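You operate a simulated robot arm through the tools that you are given. There is no shell and no other tool. Be economical: measure what you need, move in short steps, check, and stop when the job is done.

You run a simulated two-armed robot. Do the job below in one go: nothing can be reset, and whatever is moved stays where it is left.

JOB
Switch off and skim the wide pan; draw milk to the cup's grey band.
Fine: lift the wide lid off and back on with both hands; froth goes in the pink bowl; skimmer back in its place. Set down upright: purple skimmer.

Only the result counts: the job must be done as asked and must still hold three seconds after the hand-in. Knocking over, shifting, dropping, spilling or breaking anything else fails it. Lids that push on must go on centred and level and be pressed home; caps that screw on are set level and turned clockwise until they are tight.

ROBOT AND FRAMES
Two 7-joint arms with two-finger parallel grippers on one trunk, on a base that drives. Base frame: it is fixed to the floor where the robot stands at the start and does not move with it; the origin is under the middle of the robot, x ahead of it, y to its left, z up. Readings come in mm, degrees, newtons and seconds.
The left shoulder is at the start at [70, 134, 1301], the right one opposite. With the tool pointing down near the work surface each hand reaches from about 100 to 620 mm from the robot's upright axis, wherever it stands, measured 20 degrees to its own side. Places, roughly: broad grey switch [500, -100, 900]; orange lever on the pan [700, 0, 1000]; pink bowl (13x13x6 cm) [700, 200, 900]; wide steel lid (30x30x7 cm) [500, 0, 1100]; wide steel pan [500, 0, 1000]. Payload 1.57 kg a hand.
The TCP of each hand is the grasp point between the finger pads, 30 mm short of the fingertips. In the tool frame z runs along the fingers and y along their closing line. Largest opening 80 mm; finger width 17, thickness 12; the body of the gripper, 40 by 82 mm, starts 80 mm behind the TCP.
Orientation is told as [roll, pitch, yaw] about the base's x, y, z axes, in that order, counted from this pose: with the fingers straight down and closing along the base's y, the tool's x points along the base's -x, its y along +y and its z along -z.

CONTROLS
- The arms move only by the tool send_rows. It takes "left_plan", "right_plan" or both (then of equal length, played together; a hand with none holds still); each is a list of rows, each a list of 3 entries, a list of its own where there are three numbers: the closure in counts, from 0 (fully open) to 255 (shut), then the shift along the tool's x, y, z in units of 30 mm (1.0 is 30 mm), then the turn, a rotation vector about the tool's x, y, z in units of 6 degrees (1.0 is 6 degrees). In form: [[hand, [dx, dy, dz], [ax, ay, az]], ...]. A call has 1 to 8 rows; each row shifts and turns the commanded pose from where the row before left it, along the tool's axes as they then stand. A call with a number of a shift or a turn outside -1 to 1 is refused whole. Each row takes 0.2 s and may step no farther than 50 mm and 8.6 degrees from the row before; otherwise, or with a gripper value out of range, the whole call is refused. A pose out of reach is approached as far as the arm can. The call stops where the force on the tool passes 50 N (or 10 N more than at its start, if that is more) or the arm is blocked; 0.2 s more then pass. The fingers move at their own pace (about 153 mm/s each) and stop on an object; they squeeze with about 21 N. The grip force told is the motor's: it shows also when the fingers shut on nothing. Time passes only in rows, and 0.2 s behind the last, so rows that do not move let the fingers close. The reply holds the time, the measured pose of the TCP, the force on the tool along the base axes, the opening and the grip force, in the units named above and with some noise, with the torque about the TCP (base axes, N m) and any sound that the robot's microphone picked up, and new pictures: "views" is both (left out), scene, wrist or none (wrist: the cameras of the hands that moved).
- Cameras (640 x 400 px; columns grow to the right, rows downward): "scene" is now at [134.1, -2, 1515]; the picture's right is [-0.01, -1.00, 0.00], its down [-0.69, 0.00, -0.73] and it looks along [0.73, -0.00, -0.69] (base axes); focal length 219 px, centre (320, 200). "left" rides on the left gripper at [72, 7, -122] in its tool frame; the picture's right is [-0.09, 1.00, 0.00], its down [-0.84, -0.08, -0.54] and it looks along [-0.54, -0.05, 0.84] (tool axes); focal length 238 px, centre (320, 200). "right" rides on the right gripper at [72, -7, -122] in its tool frame; the picture's right is [0.09, 1.00, 0.00], its down [-0.84, 0.08, -0.54] and it looks along [-0.54, 0.05, 0.84] (tool axes); focal length 238 px, centre (320, 200). There is no depth. A picture from a camera that has moved, and an enlarged one, comes with that camera's place and axes in the base frame and with its lens.
- raise_lower(by): slides the trunk up (or, below 0, down) by that many mm; the arms and the scene camera ride with it, the base frame stays. It gives what a move gives, with no picture.
- drive_base(legs): drives the robot by 1 to 6 legs, each [ahead, left, turn to the left] in mm, mm and degrees, along the robot's own axes; the way and the turn of a leg run together, so that a leg with both is an arc; at most 1500 mm and 180 degrees a leg. The arms and the cameras ride along, it lands a little off, and it stops where it bumps. It gives what a move gives, and a new picture of the scene camera.
- aim_head(pan, tilt): turns the head with the scene camera to pan (to the left, within 86 degrees either way) and tilt (down, from -29 to 69), counted from straight ahead of the robot. It gives what a move gives, and a new picture of the scene camera.
- close_up(camera, box): a new picture of the part [left, top, right, bottom] of that camera's present view, enlarged. The clock stands still meanwhile.
- close_job(): hands the job in; it is judged then, once.

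Go step by step. Nothing tells you exact positions but the pictures and the camera data: compare them with the known pose of the tool, close in by small moves and look again before you grip or let go. The budget is 120 turns and 260 pictures, counting those below and the enlarged ones. Unless the task says otherwise, let go and move clear before handing in.

The tools are called after "Emit:" by a JSON object that holds its "op" and its "data". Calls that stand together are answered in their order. send_rows: Moves the arms, as the interface text tells. Its arguments: {"type":"object","properties":{"left_plan":{"type":"array"},"right_plan":{"type":"array"},"views":{"type":"string","enum":["both","scene","wrist","none"]}},"required":[]} The other tools are called the same way: raise_lower (by) slides the trunk up or down; drive_base (legs) drives the base; aim_head (pan, tilt) turns the head that bears the scene camera; close_up (camera, box) takes an enlarged picture of a part of a camera's view; close_job () hands the job in.

At the start:

```text
clock: 0.0
left_position: [394.0, 218.1, 1366.8]
left_ee_rot: [-0.1, 0.1, 0.1]
left_wrist_force: [-1.0, 0.4, 0.0]
left_ft_torque: [0.01, -0.01, 0.01]
left_width: 80.1
left_grasp_force: 0.1
right_position: [307.8, -119.2, 1362.3]
right_ee_rot: [0.0, 0.0, 0.1]
right_wrist_force: [-0.4, -0.6, -0.4]
right_ft_torque: [-0.01, 0.02, -0.02]
right_width: 80.1
right_grasp_force: 0.0
trunk travel left (down, up): [-875.0, 65.0]
robot x, y, heading: [2.0, 1.7, 0.1]
head pan, tilt: [-0.3, 43.5]
```

scene: 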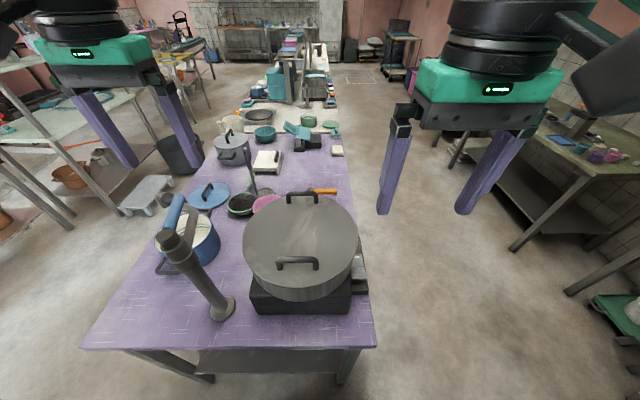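
right: 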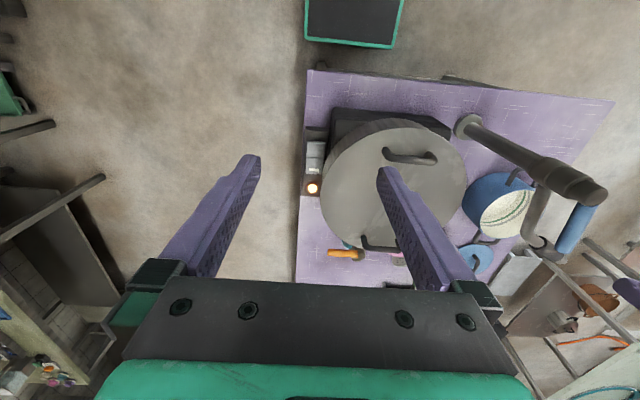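
left: 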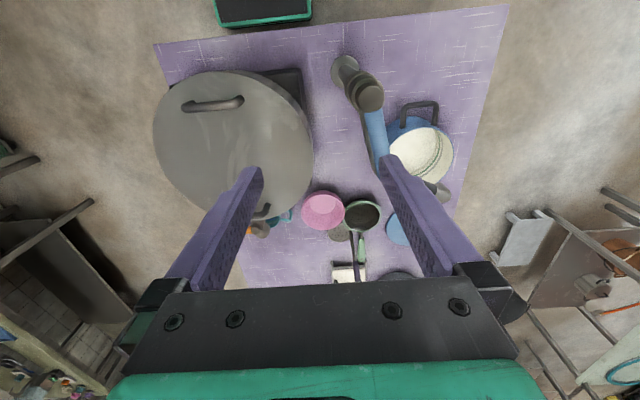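

I see a long purple table with a wide lidded steel pan on a hob, a stand and small items behind it. I'll look at enlarged views first to find the switch, tap lever, cup and skimmer.

Emit:
{"op": "close_up", "data": {"camera": "scene", "box": [200, 170, 400, 320]}}

Emit:
{"op": "close_up", "data": {"camera": "scene", "box": [190, 80, 370, 220]}}

Emit:
{"op": "close_up", "data": {"camera": "left", "box": [220, 40, 480, 290]}}

Emit:
{"op": "close_up", "data": {"camera": "right", "box": [280, 60, 620, 300]}}

```text
2.67 times, centred on (300, 245) of scene
camera zoom: at [134.1, -2.0, 1515.0], right [-0.01, -1.0, 0.0], down [-0.69, 0.0, -0.73], along [0.73, 0.0, -0.69], focal length 584 px, centre (373, 80)
```

zoom: 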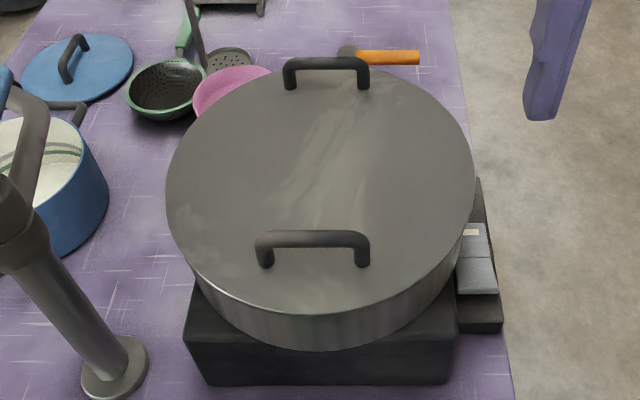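

```text
2.86 times, centred on (280, 150) of scene
camera zoom: at [134.1, -2.0, 1515.0], right [-0.01, -1.0, 0.0], down [-0.69, 0.0, -0.73], along [0.73, 0.0, -0.69], focal length 626 px, centre (434, 343)
```

zoom: 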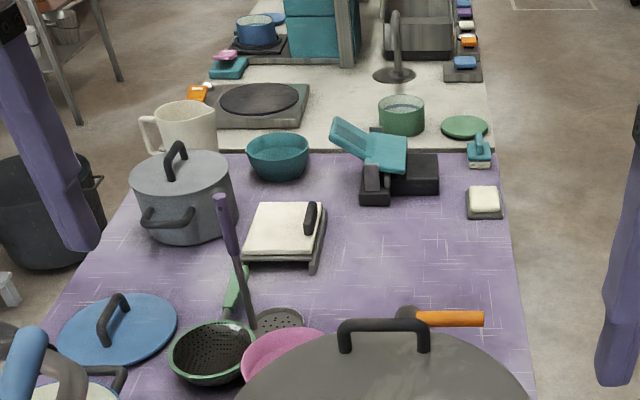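

```text
1.60 times, centred on (350, 165) of left
camera zoom: at [321.6, 224.8, 1488.6], right [0.09, 1.0, 0.0], down [0.84, -0.08, 0.54], along [0.54, -0.05, -0.84], focal length 381 px, centre (272, 256)
```

zoom: 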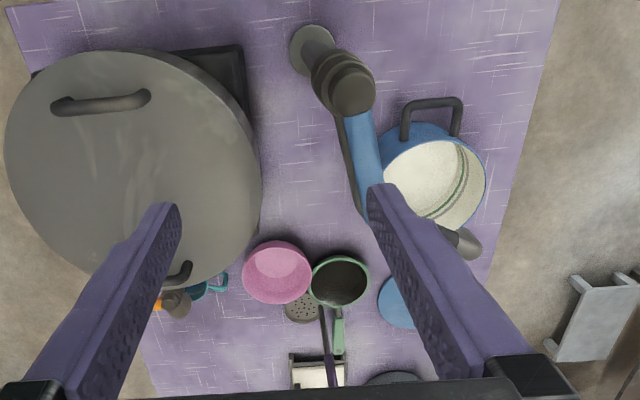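

```text
1.67 times, centred on (450, 180) of right
camera zoom: at [236.3, -125.6, 1483.9], right [-0.09, 1.0, 0.0], down [0.84, 0.08, 0.54], along [0.54, 0.05, -0.84], focal length 397 px, centre (103, 233)
```

zoom: 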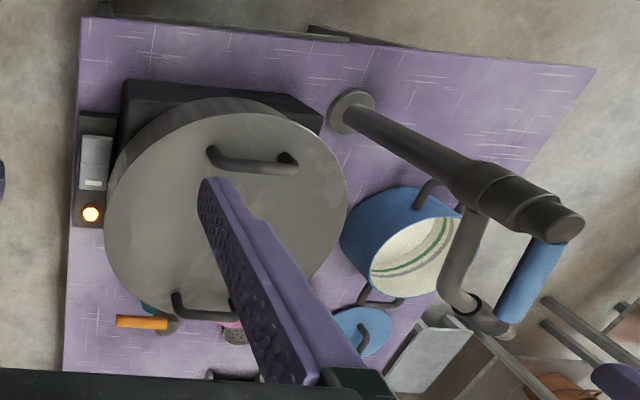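

The steel pan has an orange lever at its far side with a teal cup behind it, and the purple skimmer stands behind the pink bowl. I'll pan the head to find room for the lid and measure items.

Emit:
{"op": "aim_head", "data": {"pan": 40, "tilt": 50}}

Emit:
{"op": "aim_head", "data": {"pan": 0, "tilt": 30}}

Emit:
{"op": "close_up", "data": {"camera": "scene", "box": [180, 180, 380, 305]}}

```text
clock: 1.1
left_position: [393.8, 217.3, 1366.5]
left_ee_rot: [0.1, -0.1, 0.1]
left_wrist_force: [0.2, -0.6, 0.9]
left_ft_torque: [0.02, 0.03, -0.04]
left_width: 79.8
left_grasp_force: 0.0
right_position: [307.5, -118.9, 1361.7]
right_ee_rot: [0.1, -0.1, 0.0]
right_wrist_force: [0.5, 0.3, -0.1]
right_ft_torque: [-0.02, 0.04, 0.01]
right_width: 80.0
right_grasp_force: 0.1
trunk travel left (down, up): [-875.0, 65.0]
robot x, y, heading: [0.2, -0.7, -0.1]
head pan, tilt: [40.0, 50.0]
camera scene: at [110.6, 47.9, 1506.0], right [0.64, -0.77, 0.0], down [-0.59, -0.49, -0.64], along [0.49, 0.41, -0.77], focal length 219 px, centre (320, 200)
```

scene: 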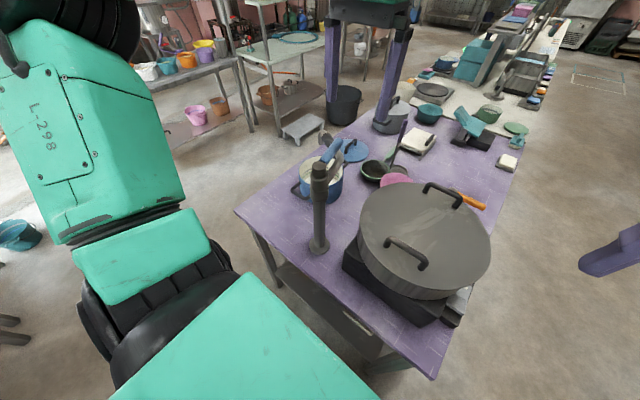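

```text
clock: 2.1
left_position: [393.7, 218.9, 1366.8]
left_ee_rot: [0.0, 0.0, 0.2]
left_wrist_force: [-0.1, -0.5, 0.4]
left_ft_torque: [0.01, -0.01, -0.01]
left_width: 80.2
left_grasp_force: 0.0
right_position: [307.4, -119.1, 1361.2]
right_ee_rot: [0.1, 0.0, 0.0]
right_wrist_force: [0.3, 0.2, 0.7]
right_ft_torque: [0.01, 0.01, -0.02]
right_width: 80.0
right_grasp_force: 0.1
trunk travel left (down, up): [-875.0, 65.0]
robot x, y, heading: [-1.4, -0.2, 0.0]
head pan, tilt: [0.0, 30.0]
camera scene: at [141.9, -1.3, 1535.4], right [0.0, -1.0, 0.0], down [-0.5, 0.0, -0.87], along [0.87, 0.0, -0.5], focal length 219 px, centre (320, 200)
```

scene: 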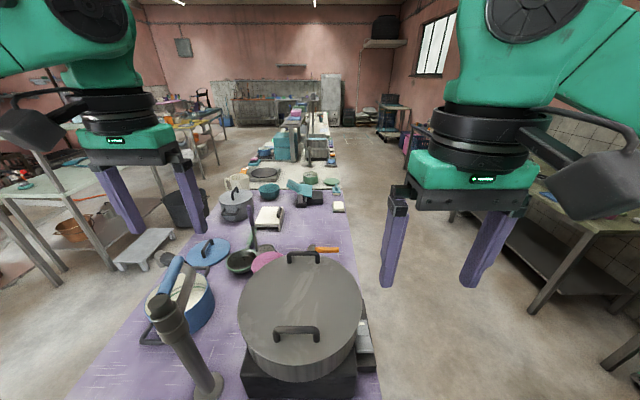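

```text
3.20 times, centred on (280, 242) of scene
camera zoom: at [141.9, -1.3, 1535.4], right [0.0, -1.0, 0.0], down [-0.5, 0.0, -0.87], along [0.87, 0.0, -0.5], focal length 701 px, centre (448, 64)
```

zoom: 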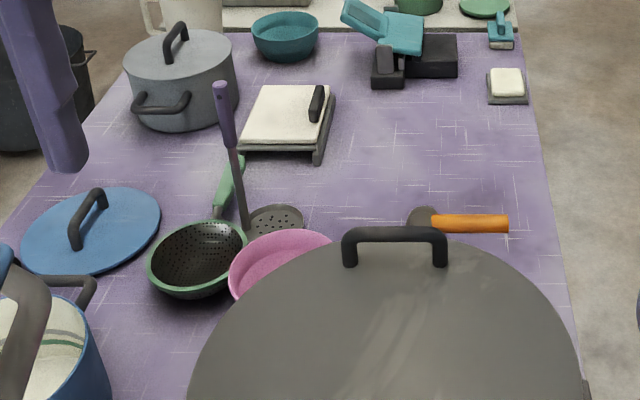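

I'll look straight down to see how close the base stands to the table.

Emit:
{"op": "aim_head", "data": {"pan": 0, "tilt": 69}}

Emit:
{"op": "close_up", "data": {"camera": "right", "box": [280, 120, 480, 280]}}

```text
clock: 3.2
left_position: [394.0, 217.7, 1366.6]
left_ee_rot: [0.1, 0.0, 0.1]
left_wrist_force: [0.6, -0.9, -0.5]
left_ft_torque: [-0.02, -0.02, 0.01]
left_width: 80.1
left_grasp_force: 0.1
right_position: [306.4, -119.4, 1361.2]
right_ee_rot: [0.1, 0.0, 0.0]
right_wrist_force: [-0.3, 0.8, -0.6]
right_ft_torque: [0.01, 0.03, -0.01]
right_width: 80.0
right_grasp_force: 0.0
trunk travel left (down, up): [-875.0, 65.0]
robot x, y, heading: [-1.4, -1.5, -0.0]
head pan, tilt: [0.0, 68.8]
camera scene: at [107.6, -1.5, 1484.0], right [0.0, -1.0, 0.0], down [-0.93, 0.0, -0.36], along [0.36, 0.0, -0.93], focal length 219 px, centre (320, 200)
```

scene: 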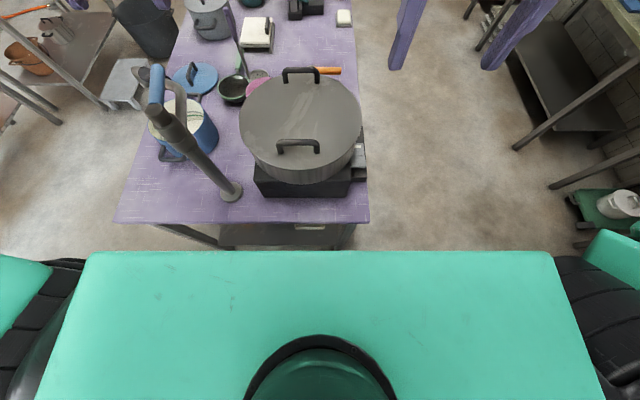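

```text
2.50 times, centred on (380, 200) of right
camera zoom: at [236.3, -125.7, 1483.9], right [-0.09, 1.0, 0.0], down [0.84, 0.08, 0.54], along [0.54, 0.05, -0.84], focal length 596 px, centre (170, 200)
```

zoom: 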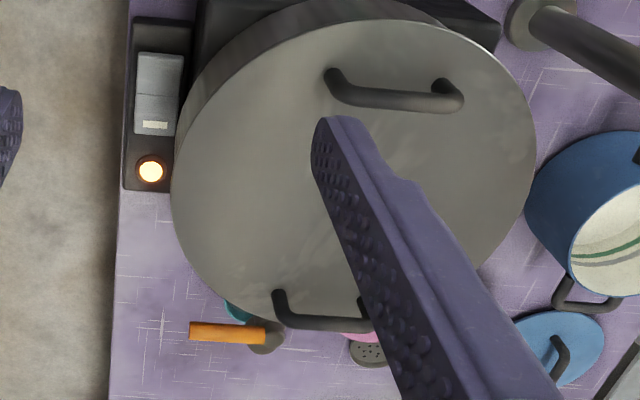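

The table top is about z 870 and its right long side (y≈-140) is open. Standing on that side facing it brings the pan, switch, cup, bowl, skimmer and a free patch for the lid (around x 985, y 20) within reach. I'll drive there.

Emit:
{"op": "drive_base", "data": {"legs": [[-200, 0, 0], [0, -650, 0], [850, 0, 0], [0, 0, 90]]}}

Emit:
{"op": "aim_head", "data": {"pan": 0, "tilt": 55}}

```text
clock: 16.0
left_position: [467.3, -268.2, 1366.2]
left_ee_rot: [0.0, 0.1, 87.2]
left_wrist_force: [-0.4, 0.0, 0.4]
left_ft_torque: [0.01, 0.04, 0.0]
left_width: 80.1
left_grasp_force: 0.1
right_position: [799.5, -371.0, 1360.6]
right_ee_rot: [0.0, 0.0, 87.1]
right_wrist_force: [-0.6, 0.9, -0.5]
right_ft_torque: [-0.01, -0.04, -0.01]
right_width: 79.9
right_grasp_force: 0.1
trunk travel left (down, up): [-875.0, 65.0]
robot x, y, heading: [664.0, -673.0, 87.2]
head pan, tilt: [0.0, 68.8]
camera scene: at [671.5, -568.1, 1484.0], right [1.0, -0.05, 0.0], down [-0.05, -0.93, -0.36], along [0.02, 0.36, -0.93], focal length 219 px, centre (320, 200)
```

scene: 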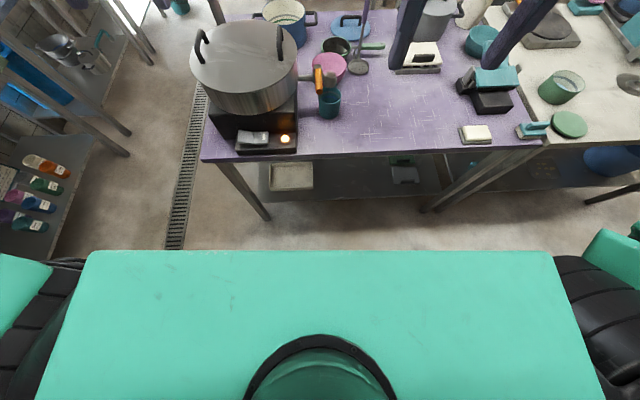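

```text
clock: 16.7
left_position: [465.9, -268.0, 1366.8]
left_ee_rot: [0.0, 0.0, 87.2]
left_wrist_force: [-0.4, -0.2, 0.7]
left_ft_torque: [0.02, 0.03, 0.0]
left_width: 80.1
left_grasp_force: 0.1
right_position: [797.8, -370.2, 1361.6]
right_ee_rot: [-0.1, 0.0, 87.1]
right_wrist_force: [0.7, 0.6, 0.0]
right_ft_torque: [-0.02, 0.01, 0.01]
right_width: 80.1
right_grasp_force: 0.1
trunk travel left (down, up): [-875.0, 65.0]
robot x, y, heading: [661.4, -673.7, 87.2]
head pan, tilt: [0.0, 55.0]
camera scene: at [671.9, -552.0, 1499.4], right [1.0, -0.05, 0.0], down [-0.04, -0.82, -0.57], along [0.03, 0.57, -0.82], focal length 219 px, centre (320, 200)
```

scene: 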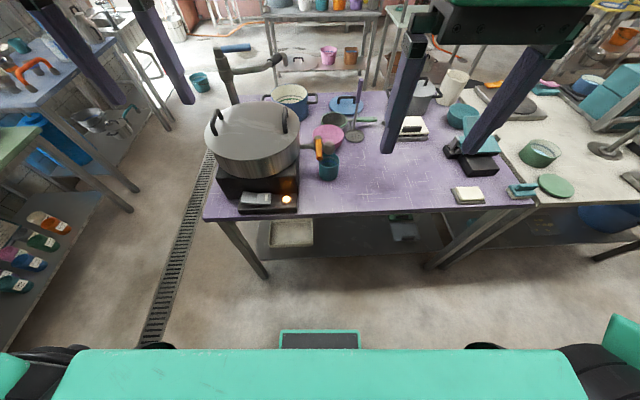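

From here everything is in clear view. I'll square up to the table and come closer, centred near the pan.

Emit:
{"op": "drive_base", "data": {"legs": [[0, 0, 2.8], [0, 130, 0], [240, 0, 0]]}}

Emit:
{"op": "close_up", "data": {"camera": "scene", "box": [180, 60, 480, 260]}}

Emit:
{"op": "close_up", "data": {"camera": "left", "box": [160, 0, 640, 300]}}

Emit:
{"op": "close_up", "data": {"camera": "right", "box": [0, 0, 480, 300]}}

```text
clock: 19.8
left_position: [316.2, -40.2, 1367.5]
left_ee_rot: [0.1, -0.2, 90.4]
left_wrist_force: [0.5, 0.1, 0.0]
left_ft_torque: [0.02, -0.05, 0.0]
left_width: 80.1
left_grasp_force: 0.0
right_position: [651.9, -123.6, 1362.6]
right_ee_rot: [-0.1, -0.2, 90.2]
right_wrist_force: [0.0, 0.1, -0.7]
right_ft_torque: [0.04, -0.01, -0.01]
right_width: 79.8
right_grasp_force: 0.1
trunk travel left (down, up): [-875.0, 65.0]
robot x, y, heading: [534.0, -427.2, 90.3]
head pan, tilt: [0.0, 55.0]
camera scene: at [535.4, -312.3, 1499.8], right [1.0, 0.0, 0.0], down [0.0, -0.82, -0.58], along [0.0, 0.58, -0.82], focal length 219 px, centre (320, 200)
```

scene: 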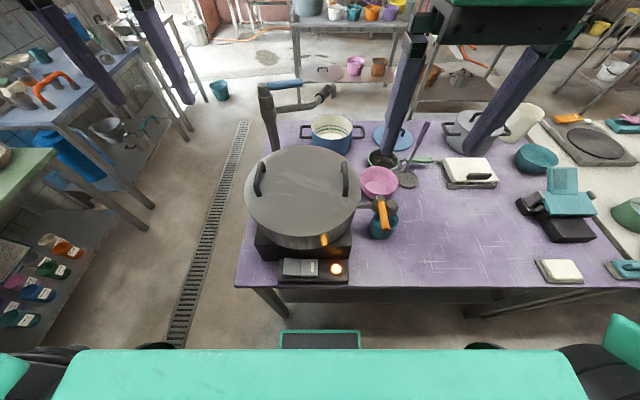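

```text
2.00 times, centred on (330, 160) of scene
camera zoom: at [535.4, -312.3, 1499.8], right [1.0, 0.0, 0.0], down [0.0, -0.82, -0.58], along [0.0, 0.58, -0.82], focal length 438 px, centre (300, 280)
```

zoom: 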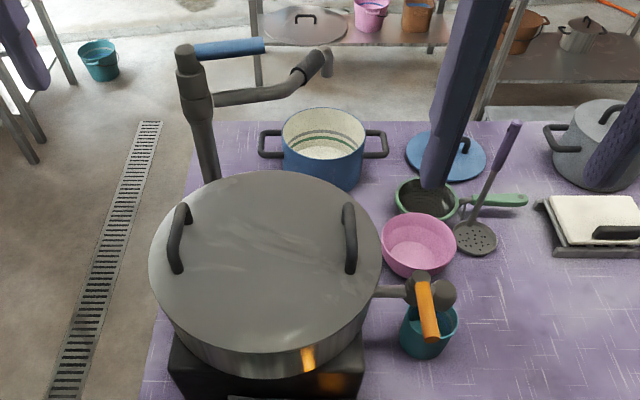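

```text
1.33 times, centred on (400, 150) of left
camera zoom: at [309.1, -111.6, 1489.8], right [-1.0, 0.09, 0.0], down [0.07, 0.83, 0.55], along [0.05, 0.54, -0.84], focal length 318 px, centre (213, 267)
```

zoom: 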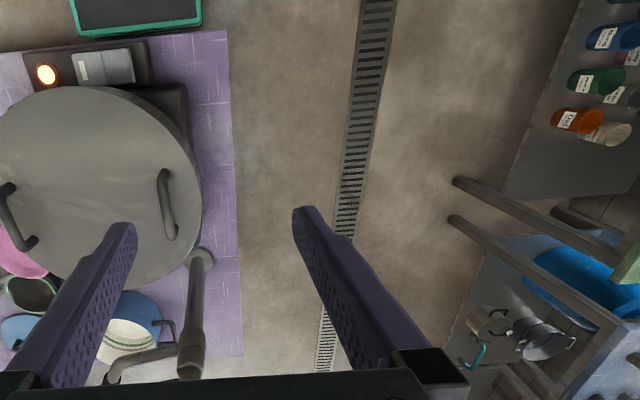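

```text
1.33 times, centred on (240, 150) of right
camera zoom: at [659.7, -197.1, 1484.7], right [-1.0, -0.1, 0.0], down [-0.08, 0.83, 0.54], along [-0.05, 0.54, -0.84], focal length 318 px, centre (427, 267)
```

zoom: 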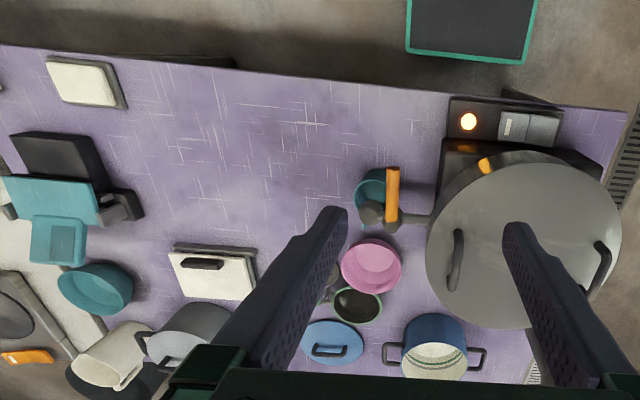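

Positions so far: bowl ≈ (737,163), cup ≈ (720,10), skimmer disc ≈ (858,230) with the handle rising to (858,268,1095), rocker switch ≈ (480,-118). Now a close look at the switch and the tap/cup.

Emit:
{"op": "close_up", "data": {"camera": "scene", "box": [265, 245, 365, 295]}}

Emit:
{"op": "close_up", "data": {"camera": "scene", "box": [340, 140, 450, 250]}}

Emit:
{"op": "close_up", "data": {"camera": "right", "box": [240, 100, 360, 220]}}

```text
6.40 times, centred on (315, 270) of scene
camera zoom: at [535.4, -312.3, 1499.8], right [1.0, 0.0, 0.0], down [0.0, -0.82, -0.58], along [0.0, 0.58, -0.82], focal length 1402 px, centre (352, -248)
```

zoom: 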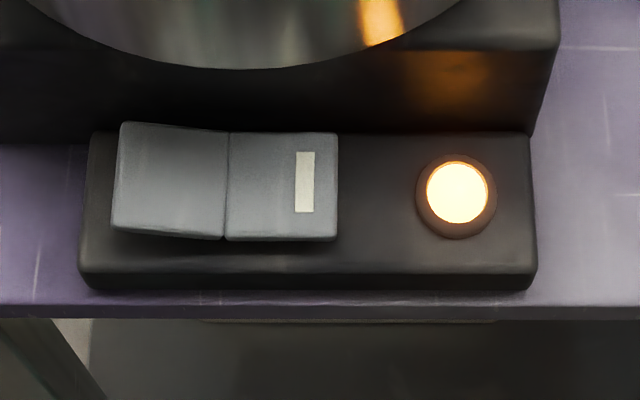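

```text
3.64 times, centred on (395, 195) of scene
camera zoom: at [535.4, -312.3, 1499.8], right [1.0, 0.0, 0.0], down [0.0, -0.82, -0.58], along [0.0, 0.58, -0.82], focal length 796 px, centre (47, 218)
```

zoom: 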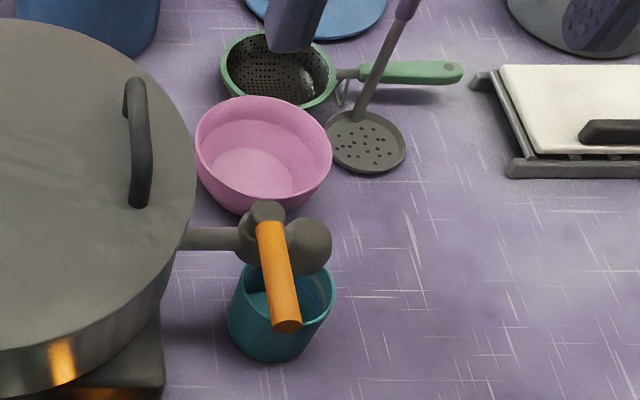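

```text
3.33 times, centred on (300, 160) of right
camera zoom: at [659.7, -197.1, 1484.7], right [-1.0, -0.1, 0.0], down [-0.08, 0.83, 0.54], along [-0.05, 0.54, -0.84], focal length 794 px, centre (387, 333)
```

zoom: 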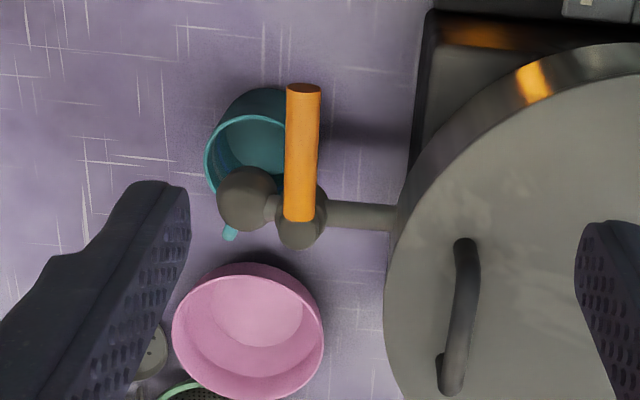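

The white-marked right half of the rocker is pressed in, so I'll press the raised left half at about (445,-128). I bring the left hand there closed and tilted outward to stay clear of the lid.

Emit:
{"op": "send_rows", "data": {"left_plan": [[255, [0.934, -0.86, 0.9], [0, 0, 0]], [255, [0.934, -0.86, 0.9], [0, 0, 0]], [255, [0.934, -0.86, 0.9], [0, 0, 0]], [255, [0.934, -0.86, 0.9], [0, 0, 0]], [255, [0.934, -0.86, 0.9], [0, 0, 0]], [255, [0, 0, 1], [0, 0, 0]], [255, [0, 0, 1], [0, 0, 0]], [255, [0, 0, 0], [0, 0, 0]]], "views": "none"}}

Emit:
{"op": "send_rows", "data": {"left_plan": [[255, [0, 0, 0], [0, -0.952, 0]], [255, [0, 0, 0], [0, -0.952, 0]], [255, [0, 0, 0], [0, -0.952, 0]], [255, [0, 0, 0], [0, -0.952, 0]], [255, [0, 0, 0], [0, -0.952, 0]], [255, [0, 0, 0], [0, -0.952, 0]], [255, [0, 0, 0], [0, -0.952, 0]], [255, [0, 0, 0], [0, 0, 0]]], "views": "both"}}

```text
clock: 21.6
left_position: [452.1, -157.6, 1200.8]
left_ee_rot: [0.0, -0.1, 90.4]
left_wrist_force: [0.3, -0.2, -0.5]
left_ft_torque: [0.03, 0.04, 0.03]
left_width: 0.1
left_grasp_force: 21.7
left hand out of reach, approached as far as the arm can: row 6, 7
right_position: [651.6, -122.7, 1361.8]
right_ee_rot: [0.0, -0.1, 90.2]
right_wrist_force: [1.3, 1.1, -0.8]
right_ft_torque: [-0.02, 0.02, 0.05]
right_width: 79.9
right_grasp_force: 0.0
trunk travel left (down, up): [-875.0, 65.0]
robot x, y, heading: [535.2, -428.7, 90.2]
head pan, tilt: [0.0, 55.0]
```

```text
clock: 23.4
left_position: [462.1, -117.4, 1306.5]
left_ee_rot: [-0.1, -33.9, 97.0]
left_wrist_force: [-0.3, -0.1, -0.3]
left_ft_torque: [-0.03, -0.02, 0.03]
left_width: 0.2
left_grasp_force: 21.2
left hand out of reach, approached as far as the arm can: row 1, 2, 3, 4, 5, 6, 7
right_position: [652.5, -120.2, 1361.4]
right_ee_rot: [0.2, 0.0, 90.2]
right_wrist_force: [-0.1, 0.2, -0.5]
right_ft_torque: [-0.03, 0.0, -0.04]
right_width: 79.7
right_grasp_force: 0.0
trunk travel left (down, up): [-875.0, 65.0]
robot x, y, heading: [534.1, -425.8, 90.3]
head pan, tilt: [0.0, 55.0]
stopped in row 8 (left hand): the arm was blocked; the commanded pose is now the measured one
camera scene: at [529.3, -308.3, 1498.5], right [1.0, 0.1, 0.0], down [0.08, -0.82, -0.56], along [-0.05, 0.56, -0.83], focal length 219 px, centre (320, 200)
camera left: at [471.7, -244.5, 1368.5], right [-1.0, -0.04, 0.05], down [0.03, 0.4, 0.92], along [-0.06, 0.92, -0.4], focal length 238 px, centre (320, 200)
```

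scene: 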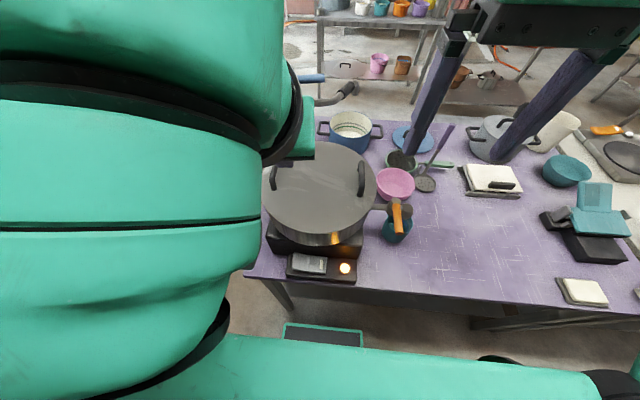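
left: 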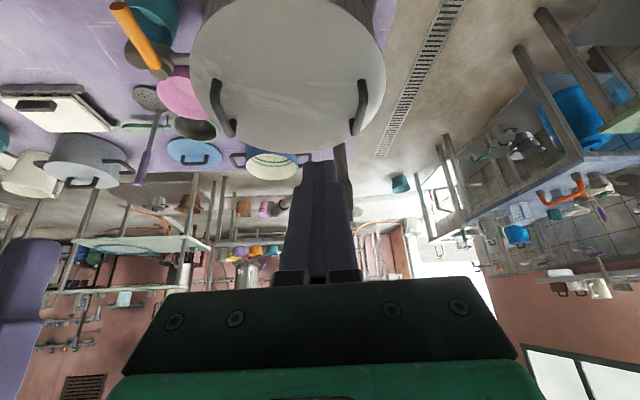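

The left arm was too cramped this close to the robot; I'll back off 200 mm to give it room and read where it stands.

Emit:
{"op": "drive_base", "data": {"legs": [[-200, 0, 0]]}}

Emit:
{"op": "send_rows", "data": {"left_plan": [[255, [0, 0, 0], [0, -0.5, 0]], [255, [0, 0, 0], [0, -0.5, 0]]], "views": "wrist"}}

```text
clock: 25.0
left_position: [462.9, -310.8, 1308.4]
left_ee_rot: [-0.3, -33.9, 97.2]
left_wrist_force: [0.6, -0.2, -0.6]
left_ft_torque: [-0.02, 0.0, -0.01]
left_width: 0.0
left_grasp_force: 20.6
right_position: [652.7, -312.3, 1360.0]
right_ee_rot: [0.0, 0.1, 90.4]
right_wrist_force: [-0.5, 0.4, -0.2]
right_ft_torque: [-0.04, 0.01, 0.04]
right_width: 80.0
right_grasp_force: 0.1
trunk travel left (down, up): [-875.0, 65.0]
robot x, y, heading: [533.6, -623.5, 90.5]
head pan, tilt: [0.0, 55.0]
camera scene: at [529.1, -499.9, 1498.7], right [0.99, 0.1, 0.0], down [0.08, -0.82, -0.57], along [-0.06, 0.56, -0.82], focal length 219 px, centre (320, 200)
```

scene: 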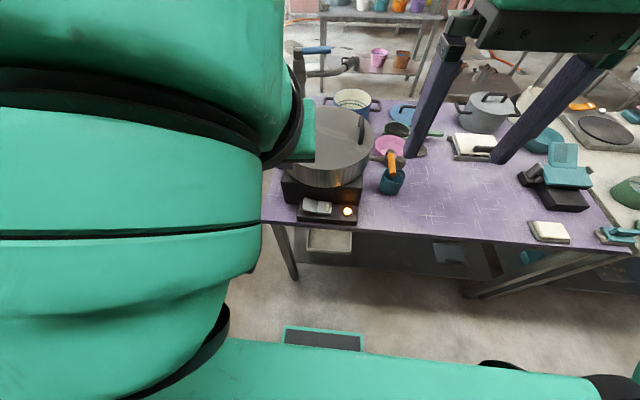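

```text
clock: 25.6
left_position: [456.7, -307.1, 1319.1]
left_ee_rot: [0.0, -37.5, 99.2]
left_wrist_force: [0.9, 0.5, -0.1]
left_ft_torque: [-0.05, 0.01, 0.01]
left_width: 0.0
left_grasp_force: 20.6
left hand out of reach, approached as far as the arm can: row 1, 2
right_position: [651.7, -314.6, 1360.5]
right_ee_rot: [0.0, 0.1, 90.4]
right_wrist_force: [0.0, 1.0, 0.6]
right_ft_torque: [-0.02, 0.02, -0.03]
right_width: 80.0
right_grasp_force: 0.0
trunk travel left (down, up): [-875.0, 65.0]
robot x, y, heading: [535.5, -626.5, 90.5]
head pan, tilt: [0.0, 55.0]
camera left: at [472.8, -437.0, 1371.8], right [-0.99, -0.09, 0.06], down [0.02, 0.34, 0.94], along [-0.1, 0.93, -0.34], focal length 238 px, centre (320, 200)
```

left: 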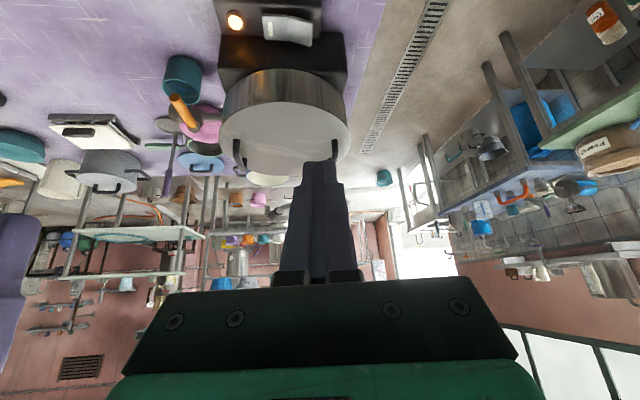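

Now I push the hand forward at height and straighten its yaw.

Emit:
{"op": "send_rows", "data": {"left_plan": [[255, [-0.79, 0, 0.62], [0.186, 0, 0.237]], [255, [-0.79, 0, 0.62], [0.186, 0, 0.237]], [255, [-0.79, 0, 0.62], [0.186, 0, 0.237]], [255, [-0.79, 0, 0.62], [0.186, 0, 0.237]], [255, [-0.79, 0, 0.62], [0.186, 0, 0.237]], [255, [0, 0, 0], [0, 0, 0]]], "views": "none"}}

```text
clock: 27.0
left_position: [461.9, -163.1, 1336.7]
left_ee_rot: [0.0, -40.2, 87.9]
left_wrist_force: [0.1, 0.3, -0.4]
left_ft_torque: [-0.01, -0.04, -0.01]
left_width: 0.0
left_grasp_force: 21.2
right_position: [652.3, -317.6, 1361.7]
right_ee_rot: [0.0, 0.0, 90.4]
right_wrist_force: [-0.3, 0.6, -0.6]
right_ft_torque: [-0.02, -0.01, -0.04]
right_width: 79.9
right_grasp_force: 0.2
trunk travel left (down, up): [-875.0, 65.0]
robot x, y, heading: [539.8, -628.8, 90.4]
head pan, tilt: [0.0, 55.0]
```

Reachable now. I'll lower the whole trunk so that the hand comes down in front of the switch.

Emit:
{"op": "raise_lower", "data": {"by": -340}}

Emit:
{"op": "close_up", "data": {"camera": "left", "box": [160, 0, 480, 300]}}

Emit:
{"op": "close_up", "data": {"camera": "scene", "box": [160, 60, 480, 300]}}

```text
clock: 30.3
left_position: [462.0, -164.1, 997.1]
left_ee_rot: [0.1, -40.0, 88.0]
left_wrist_force: [-0.1, -0.1, 0.1]
left_ft_torque: [0.0, 0.04, 0.02]
left_width: 0.1
left_grasp_force: 20.5
right_position: [653.0, -316.9, 1022.5]
right_ee_rot: [0.0, 0.0, 90.4]
right_wrist_force: [-0.1, -0.1, 0.2]
right_ft_torque: [0.02, -0.05, 0.01]
right_width: 80.0
right_grasp_force: 0.1
trunk travel left (down, up): [-535.0, 405.0]
robot x, y, heading: [537.3, -623.4, 90.3]
head pan, tilt: [0.0, 55.0]
```

```text
1.33 times, centred on (320, 150) of left
camera zoom: at [450.7, -295.8, 1044.0], right [-0.99, 0.1, 0.06], down [0.09, 0.29, 0.95], along [0.08, 0.95, -0.29], focal length 318 px, centre (320, 267)
```

zoom: 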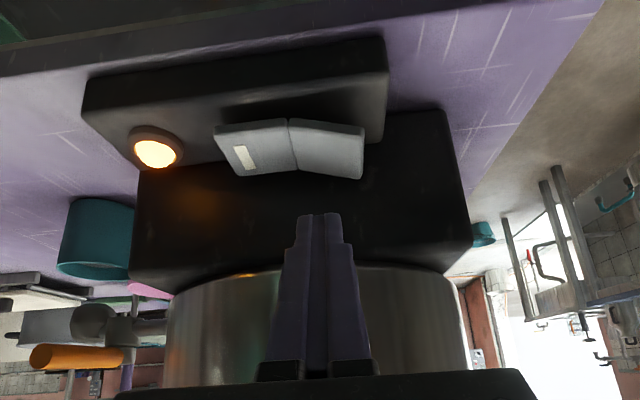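

```text
1.67 times, centred on (320, 180) of scene
camera zoom: at [535.9, -504.8, 1159.5], right [1.0, 0.01, 0.0], down [0.01, -0.82, -0.57], along [0.0, 0.57, -0.82], focal length 365 px, centre (320, 233)
```

zoom: 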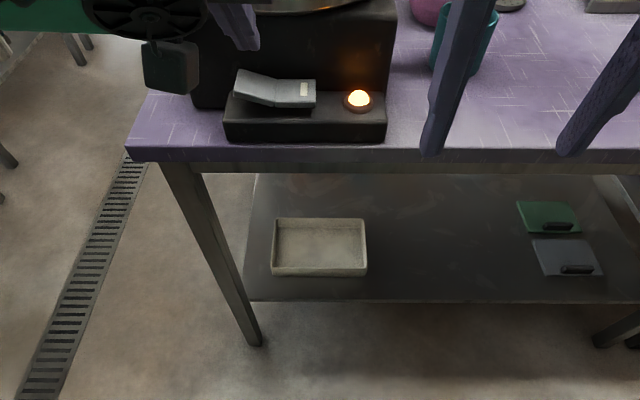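

The raised half is about (447,-127). I line up and descend in small steps towards it.

Emit:
{"op": "send_rows", "data": {"left_plan": [[255, [0.3, 0.25, 0.4], [0, 0, 0]], [255, [0.3, 0.25, 0.4], [0, 0, 0]], [255, [0.1, 0, 0.5], [0, 0, 0]]], "views": "wrist"}}

Emit:
{"op": "close_up", "data": {"camera": "scene", "box": [240, 80, 370, 160]}}

```text
clock: 31.1
left_position: [445.6, -153.5, 952.7]
left_ee_rot: [0.1, -40.1, 88.0]
left_wrist_force: [0.6, 0.0, 0.3]
left_ft_torque: [-0.04, -0.01, 0.0]
left_width: 0.1
left_grasp_force: 20.6
right_position: [651.9, -316.6, 1021.1]
right_ee_rot: [0.0, 0.0, 90.5]
right_wrist_force: [-0.3, 0.1, 0.0]
right_ft_torque: [-0.02, -0.03, 0.02]
right_width: 80.1
right_grasp_force: 0.2
trunk travel left (down, up): [-535.0, 405.0]
robot x, y, heading: [535.8, -623.2, 90.5]
head pan, tilt: [0.0, 55.0]
camera left: at [435.5, -285.9, 1000.1], right [-0.99, 0.1, 0.06], down [0.09, 0.29, 0.95], along [0.08, 0.95, -0.29], focal length 238 px, centre (320, 200)
```

left: 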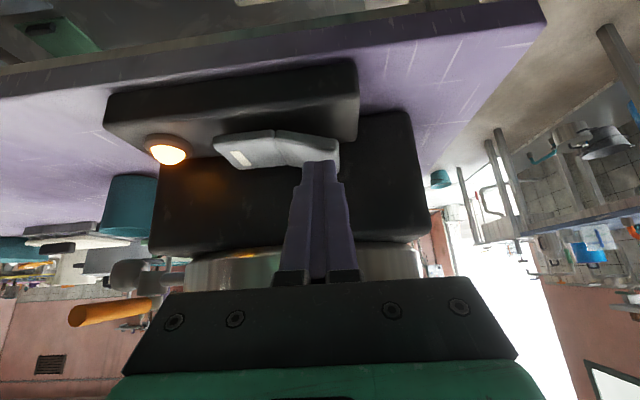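

```text
4.92 times, centred on (305, 120) of scene
camera zoom: at [536.2, -504.1, 1159.4], right [1.0, 0.01, 0.0], down [0.01, -0.82, -0.57], along [0.0, 0.57, -0.82], focal length 1078 px, centre (394, 594)
```

zoom: 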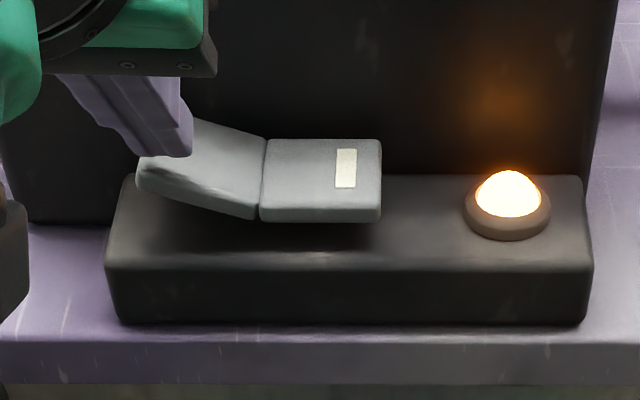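

The fingertips are right over the raised half. Pressing straight down.

Emit:
{"op": "send_rows", "data": {"left_plan": [[255, [0.16, 0, 0.19], [0, 0, 0]], [255, [0.16, 0, 0.19], [0, 0, 0]], [255, [0.16, 0, 0.19], [0, 0, 0]], [255, [0.16, 0, 0.19], [0, 0, 0]]], "views": "none"}}

Emit:
{"op": "close_up", "data": {"camera": "scene", "box": [240, 80, 370, 160]}}

```text
clock: 32.1
left_position: [446.3, -155.1, 929.7]
left_ee_rot: [-0.1, -41.1, 88.0]
left_wrist_force: [-2.6, 1.4, 30.3]
left_ft_torque: [0.55, 0.2, 0.03]
left_width: 0.0
left_grasp_force: 20.9
right_position: [653.7, -320.9, 1024.2]
right_ee_rot: [0.1, -0.2, 90.4]
right_wrist_force: [0.1, 0.6, -0.6]
right_ft_torque: [0.0, -0.05, 0.0]
right_width: 80.3
right_grasp_force: 0.0
trunk travel left (down, up): [-535.0, 405.0]
robot x, y, heading: [536.0, -629.1, 90.3]
head pan, tilt: [0.0, 55.0]
```

```text
4.92 times, centred on (305, 120) of scene
camera zoom: at [536.0, -509.1, 1160.6], right [1.0, 0.01, 0.0], down [0.01, -0.82, -0.58], along [0.0, 0.58, -0.82], focal length 1078 px, centre (394, 594)
```

zoom: 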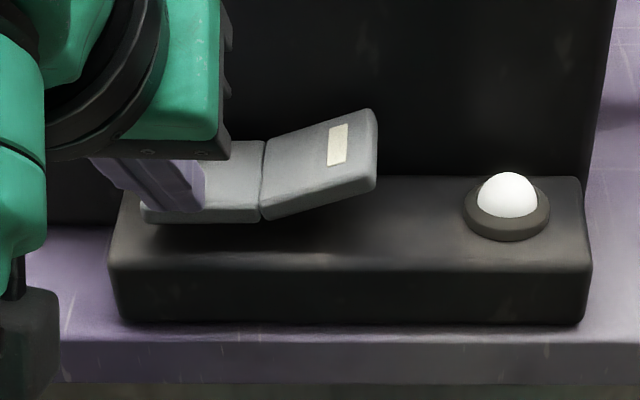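

The switch flipped and the light is out. I retract, raise the trunk, then bring both hands to face-down poses for the lid handles (about (389,38,1094) and (595,37,1094)).

Emit:
{"op": "send_rows", "data": {"left_plan": [[255, [-0.64, 0, -0.77], [0, 0, 0]], [255, [-0.64, 0, -0.77], [0, 0, 0]], [255, [-0.64, 0, -0.77], [0, 0, 0]]], "views": "none"}}

Emit:
{"op": "raise_lower", "data": {"by": 280}}

Emit:
{"op": "send_rows", "data": {"left_plan": [[0, [0, 0, 0], [0, 0.96, 0]], [0, [0, 0, 0], [0, 0.96, 0]], [0, [0, 0, 0], [0, 0.96, 0]], [0, [0, 0, 0], [0, 0.96, 0]], [0, [0, 0, 0], [0, 0.96, 0]], [0, [0, 0, 0], [0, 0.96, 0]], [0, [0, 0, 0], [0, 0.96, 0]], [0, [0, 0, 0], [0, 0, 0]]], "right_plan": [[0, [-1, 0.1, 0], [0, 0, 0]], [0, [-1, 0.1, 0], [0, 0, 0]], [0, [-1, 0.1, 0], [0, 0, 0]], [0, [-1, 0.1, 0], [0, 0, 0]], [0, [-1, 0.1, 0], [0, 0, 0]], [0, [0, 0, 0], [0, 0, 0]], [0, [0, 0, 0], [0, 0, 0]], [0, [0, 0, 0], [0, 0, 0]]], "views": "none"}}

```text
clock: 32.9
left_position: [446.2, -154.2, 1013.8]
left_ee_rot: [0.2, -40.0, 88.0]
left_wrist_force: [-0.1, -0.1, 0.2]
left_ft_torque: [-0.05, -0.02, -0.01]
left_width: 0.0
left_grasp_force: 21.5
right_position: [651.1, -316.2, 1020.6]
right_ee_rot: [0.0, -0.1, 90.4]
right_wrist_force: [1.4, -0.7, -0.1]
right_ft_torque: [-0.03, 0.03, -0.04]
right_width: 80.2
right_grasp_force: 0.0
trunk travel left (down, up): [-535.0, 405.0]
robot x, y, heading: [534.7, -625.8, 90.2]
head pan, tilt: [0.0, 55.0]
```

```text
clock: 35.7
left_position: [445.7, -154.9, 1293.9]
left_ee_rot: [0.1, -40.1, 88.1]
left_wrist_force: [-0.1, 0.8, -0.3]
left_ft_torque: [0.03, 0.0, -0.01]
left_width: 0.3
left_grasp_force: 21.3
right_position: [652.4, -317.0, 1299.7]
right_ee_rot: [0.0, -0.1, 90.4]
right_wrist_force: [-0.6, -1.1, 0.5]
right_ft_torque: [-0.04, 0.0, 0.0]
right_width: 79.9
right_grasp_force: 0.1
trunk travel left (down, up): [-815.0, 125.0]
robot x, y, heading: [535.9, -625.9, 90.5]
head pan, tilt: [0.0, 55.0]
```

```text
clock: 37.5
left_position: [392.2, -171.2, 1291.5]
left_ee_rot: [0.0, 0.1, 88.2]
left_wrist_force: [0.4, -0.1, 0.2]
left_ft_torque: [0.02, -0.04, -0.03]
left_width: 79.8
left_grasp_force: 0.1
left hand out of reach, approached as far as the arm can: row 4, 5, 6, 7
right_position: [636.7, -167.3, 1301.5]
right_ee_rot: [0.0, -0.1, 90.4]
right_wrist_force: [0.2, -1.2, -0.8]
right_ft_torque: [0.02, 0.01, 0.04]
right_width: 80.2
right_grasp_force: 0.0
trunk travel left (down, up): [-815.0, 125.0]
robot x, y, heading: [531.1, -626.3, 90.5]
head pan, tilt: [0.0, 55.0]
```

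Emit:
{"op": "send_rows", "data": {"left_plan": [[0, [0, -0.45, 0], [0, 0, -0.19]], [0, [0, -0.45, 0], [0, 0, -0.19]], [0, [0, -0.45, 0], [0, 0, 0]], [0, [0, 0, 0], [0, 0, 0]]], "views": "none"}}

Emit:
{"op": "drive_base", "data": {"legs": [[0, 38, 0], [200, 0, -0.4]]}}

```text
clock: 38.5
left_position: [416.2, -186.9, 1282.7]
left_ee_rot: [0.0, 0.1, 90.4]
left_wrist_force: [-0.6, 0.5, -0.3]
left_ft_torque: [0.01, 0.01, 0.0]
left_width: 80.0
left_grasp_force: 0.1
left hand out of reach, approached as far as the arm can: row 1, 2, 3
right_position: [636.0, -167.4, 1301.0]
right_ee_rot: [-0.1, 0.0, 90.4]
right_wrist_force: [-0.4, -0.1, -0.3]
right_ft_torque: [0.0, 0.02, 0.0]
right_width: 80.2
right_grasp_force: 0.1
trunk travel left (down, up): [-815.0, 125.0]
robot x, y, heading: [537.1, -625.1, 90.4]
head pan, tilt: [0.0, 55.0]
```

```text
clock: 40.6
left_position: [380.6, 8.9, 1283.9]
left_ee_rot: [0.1, -0.1, 90.0]
left_wrist_force: [-0.2, -0.7, 1.1]
left_ft_torque: [0.03, 0.01, 0.06]
left_width: 80.0
left_grasp_force: 0.0
right_position: [601.3, 26.4, 1302.2]
right_ee_rot: [0.1, -0.2, 89.9]
right_wrist_force: [0.4, -0.4, 0.8]
right_ft_torque: [0.06, -0.01, -0.04]
right_width: 80.4
right_grasp_force: 0.0
trunk travel left (down, up): [-815.0, 125.0]
robot x, y, heading: [496.9, -425.3, 90.2]
head pan, tilt: [0.0, 55.0]
camera scene: at [498.2, -310.1, 1439.9], right [1.0, 0.0, 0.0], down [0.0, -0.82, -0.58], along [0.0, 0.58, -0.82], focal length 219 px, centre (320, 200)
```

scene: 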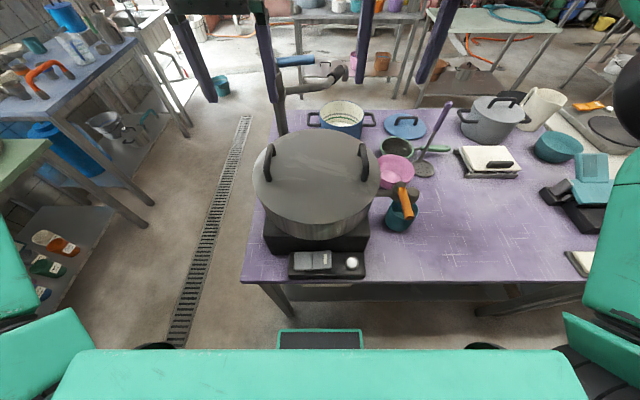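

Left hand is near the handle line; I test its reach by lowering it a little and shifting to the handle.

Emit:
{"op": "send_rows", "data": {"left_plan": [[0, [-0.25, -0.07, 0.6], [0, 0, 0]], [0, [-0.25, -0.07, 0.6], [0, 0, 0]], [0, [-0.25, -0.07, 0.6], [0, 0, 0]], [0, [-0.25, -0.07, 0.6], [0, 0, 0]], [0, [0, 0, 0], [0, 0, 0]]], "right_plan": [[0, [-0.1, 0.05, 0.7], [0, 0, 0]], [0, [-0.1, 0.05, 0.7], [0, 0, 0]], [0, [-0.1, 0.05, 0.7], [0, 0, 0]], [0, [-0.1, 0.05, 0.7], [0, 0, 0]], [0, [0, 0, 0], [0, 0, 0]]], "views": "both"}}

```text
clock: 41.8
left_position: [388.7, 40.8, 1209.9]
left_ee_rot: [0.1, 0.2, 90.0]
left_wrist_force: [1.0, 0.3, -0.2]
left_ft_torque: [0.02, 0.01, 0.03]
left_width: 79.9
left_grasp_force: 0.1
right_position: [592.8, 41.6, 1217.9]
right_ee_rot: [0.1, -0.1, 90.1]
right_wrist_force: [0.7, 0.0, 0.0]
right_ft_torque: [0.01, -0.01, 0.01]
right_width: 80.1
right_grasp_force: 0.1
trunk travel left (down, up): [-815.0, 125.0]
robot x, y, heading: [498.5, -427.8, 90.0]
head pan, tilt: [0.0, 55.0]
camera scene: at [497.5, -306.7, 1439.5], right [1.0, 0.0, 0.0], down [0.0, -0.82, -0.57], along [0.0, 0.57, -0.82], focal length 219 px, centre (320, 200)
camera right: at [600.4, -30.8, 1339.4], right [-1.0, -0.09, 0.0], down [-0.08, 0.84, 0.54], along [-0.05, 0.54, -0.84], focal length 238 px, centre (320, 200)
camera left: at [382.0, -30.8, 1331.8], right [-1.0, 0.09, 0.0], down [0.08, 0.84, 0.54], along [0.05, 0.54, -0.84], focal length 238 px, centre (320, 200)
```

scene: 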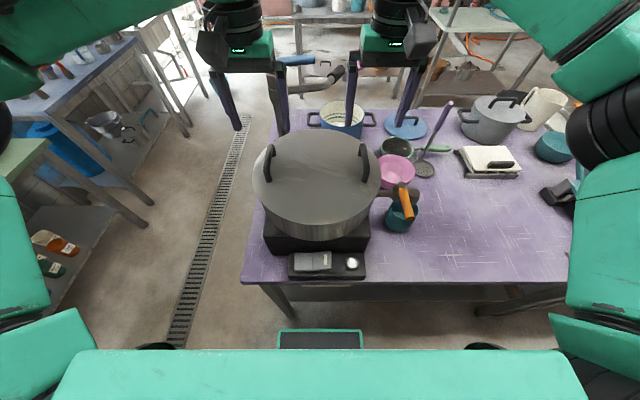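
right: 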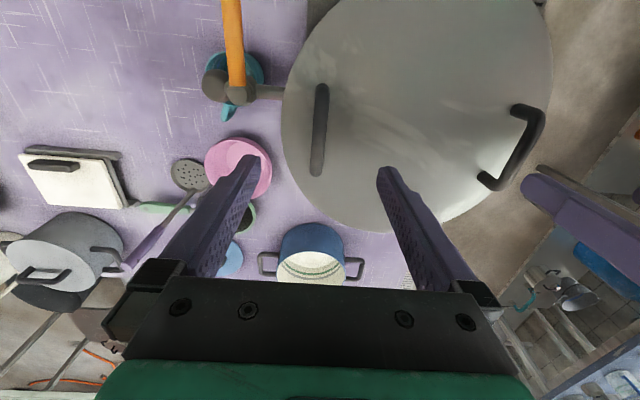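
left: 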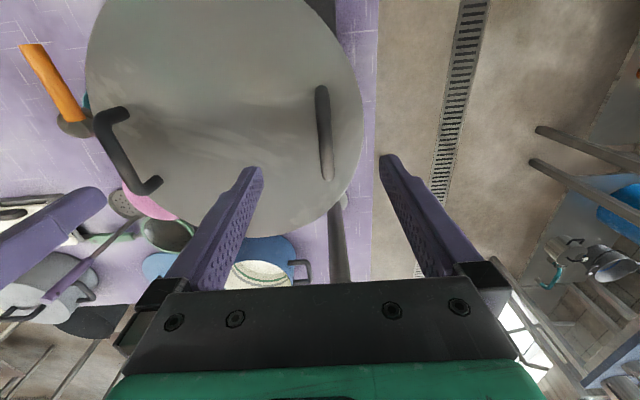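

Both open grippers are centred over the handles. I lower with the trunk to just above, then check.

Emit:
{"op": "send_rows", "data": {"left_plan": [[0, [-0.02, 0.1, 0], [0, 0, 0]], [0, [0, 0, 0], [0, 0, 0]]], "right_plan": [[0, [0, 0, 0.27], [0, 0, 0]], [0, [0, 0, 0], [0, 0, 0]]], "views": "none"}}

Emit:
{"op": "raise_lower", "data": {"by": -95}}

Emit:
{"op": "close_up", "data": {"camera": "left", "box": [160, 50, 480, 250]}}

Emit:
{"op": "close_up", "data": {"camera": "right", "box": [160, 50, 480, 250]}}

Emit:
{"op": "close_up", "data": {"camera": "scene", "box": [200, 80, 440, 230]}}

```text
clock: 42.4
left_position: [386.1, 40.8, 1210.2]
left_ee_rot: [0.0, 0.1, 89.9]
left_wrist_force: [0.4, -0.1, 0.6]
left_ft_torque: [0.0, -0.02, -0.04]
left_width: 80.1
left_grasp_force: 0.1
right_position: [592.5, 42.1, 1208.9]
right_ee_rot: [-0.1, 0.0, 90.0]
right_wrist_force: [0.1, 0.0, 0.1]
right_ft_torque: [0.01, -0.02, 0.01]
right_width: 79.8
right_grasp_force: 0.0
trunk travel left (down, up): [-815.0, 125.0]
robot x, y, heading: [492.2, -427.2, 90.1]
head pan, tilt: [0.0, 55.0]
```

```text
clock: 43.7
left_position: [386.5, 40.9, 1115.8]
left_ee_rot: [0.2, 0.1, 90.0]
left_wrist_force: [-0.4, -1.2, -0.2]
left_ft_torque: [-0.03, -0.01, 0.0]
left_width: 79.8
left_grasp_force: 0.0
right_position: [592.4, 42.7, 1115.0]
right_ee_rot: [-0.1, 0.1, 89.9]
right_wrist_force: [0.3, 0.3, 0.4]
right_ft_torque: [0.0, 0.0, 0.0]
right_width: 79.8
right_grasp_force: 0.1
trunk travel left (down, up): [-720.0, 220.0]
robot x, y, heading: [493.7, -426.6, 90.3]
head pan, tilt: [0.0, 55.0]
```

```text
2.00 times, centred on (320, 150) of left
camera zoom: at [379.0, -29.3, 1237.3], right [-1.0, 0.09, 0.0], down [0.08, 0.84, 0.54], along [0.05, 0.54, -0.84], focal length 477 px, centre (320, 300)
```

zoom: 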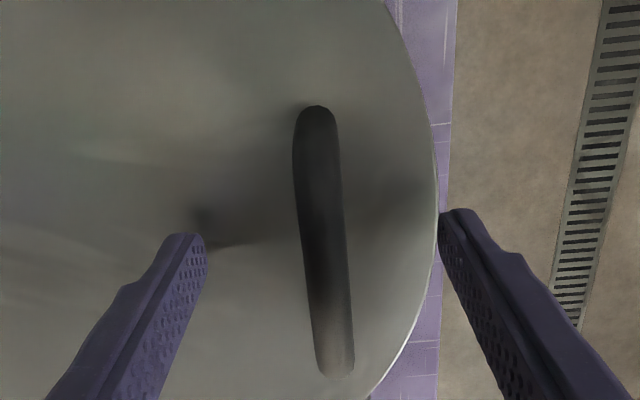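

```text
2.00 times, centred on (320, 150) of right
camera zoom: at [600.0, -30.1, 1236.9], right [-1.0, -0.09, 0.0], down [-0.08, 0.84, 0.54], along [-0.05, 0.54, -0.84], focal length 477 px, centre (320, 300)
```

zoom: 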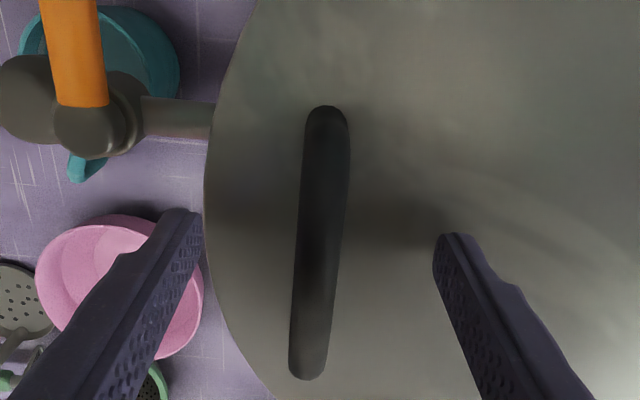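

```text
2.67 times, centred on (320, 155) of scene
camera zoom: at [497.4, -305.9, 1344.5], right [1.0, 0.0, 0.0], down [0.0, -0.82, -0.57], along [0.0, 0.57, -0.82], focal length 584 px, centre (320, 320)
```

zoom: 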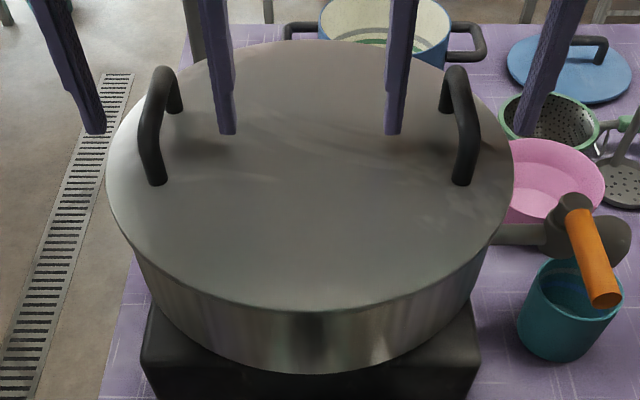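

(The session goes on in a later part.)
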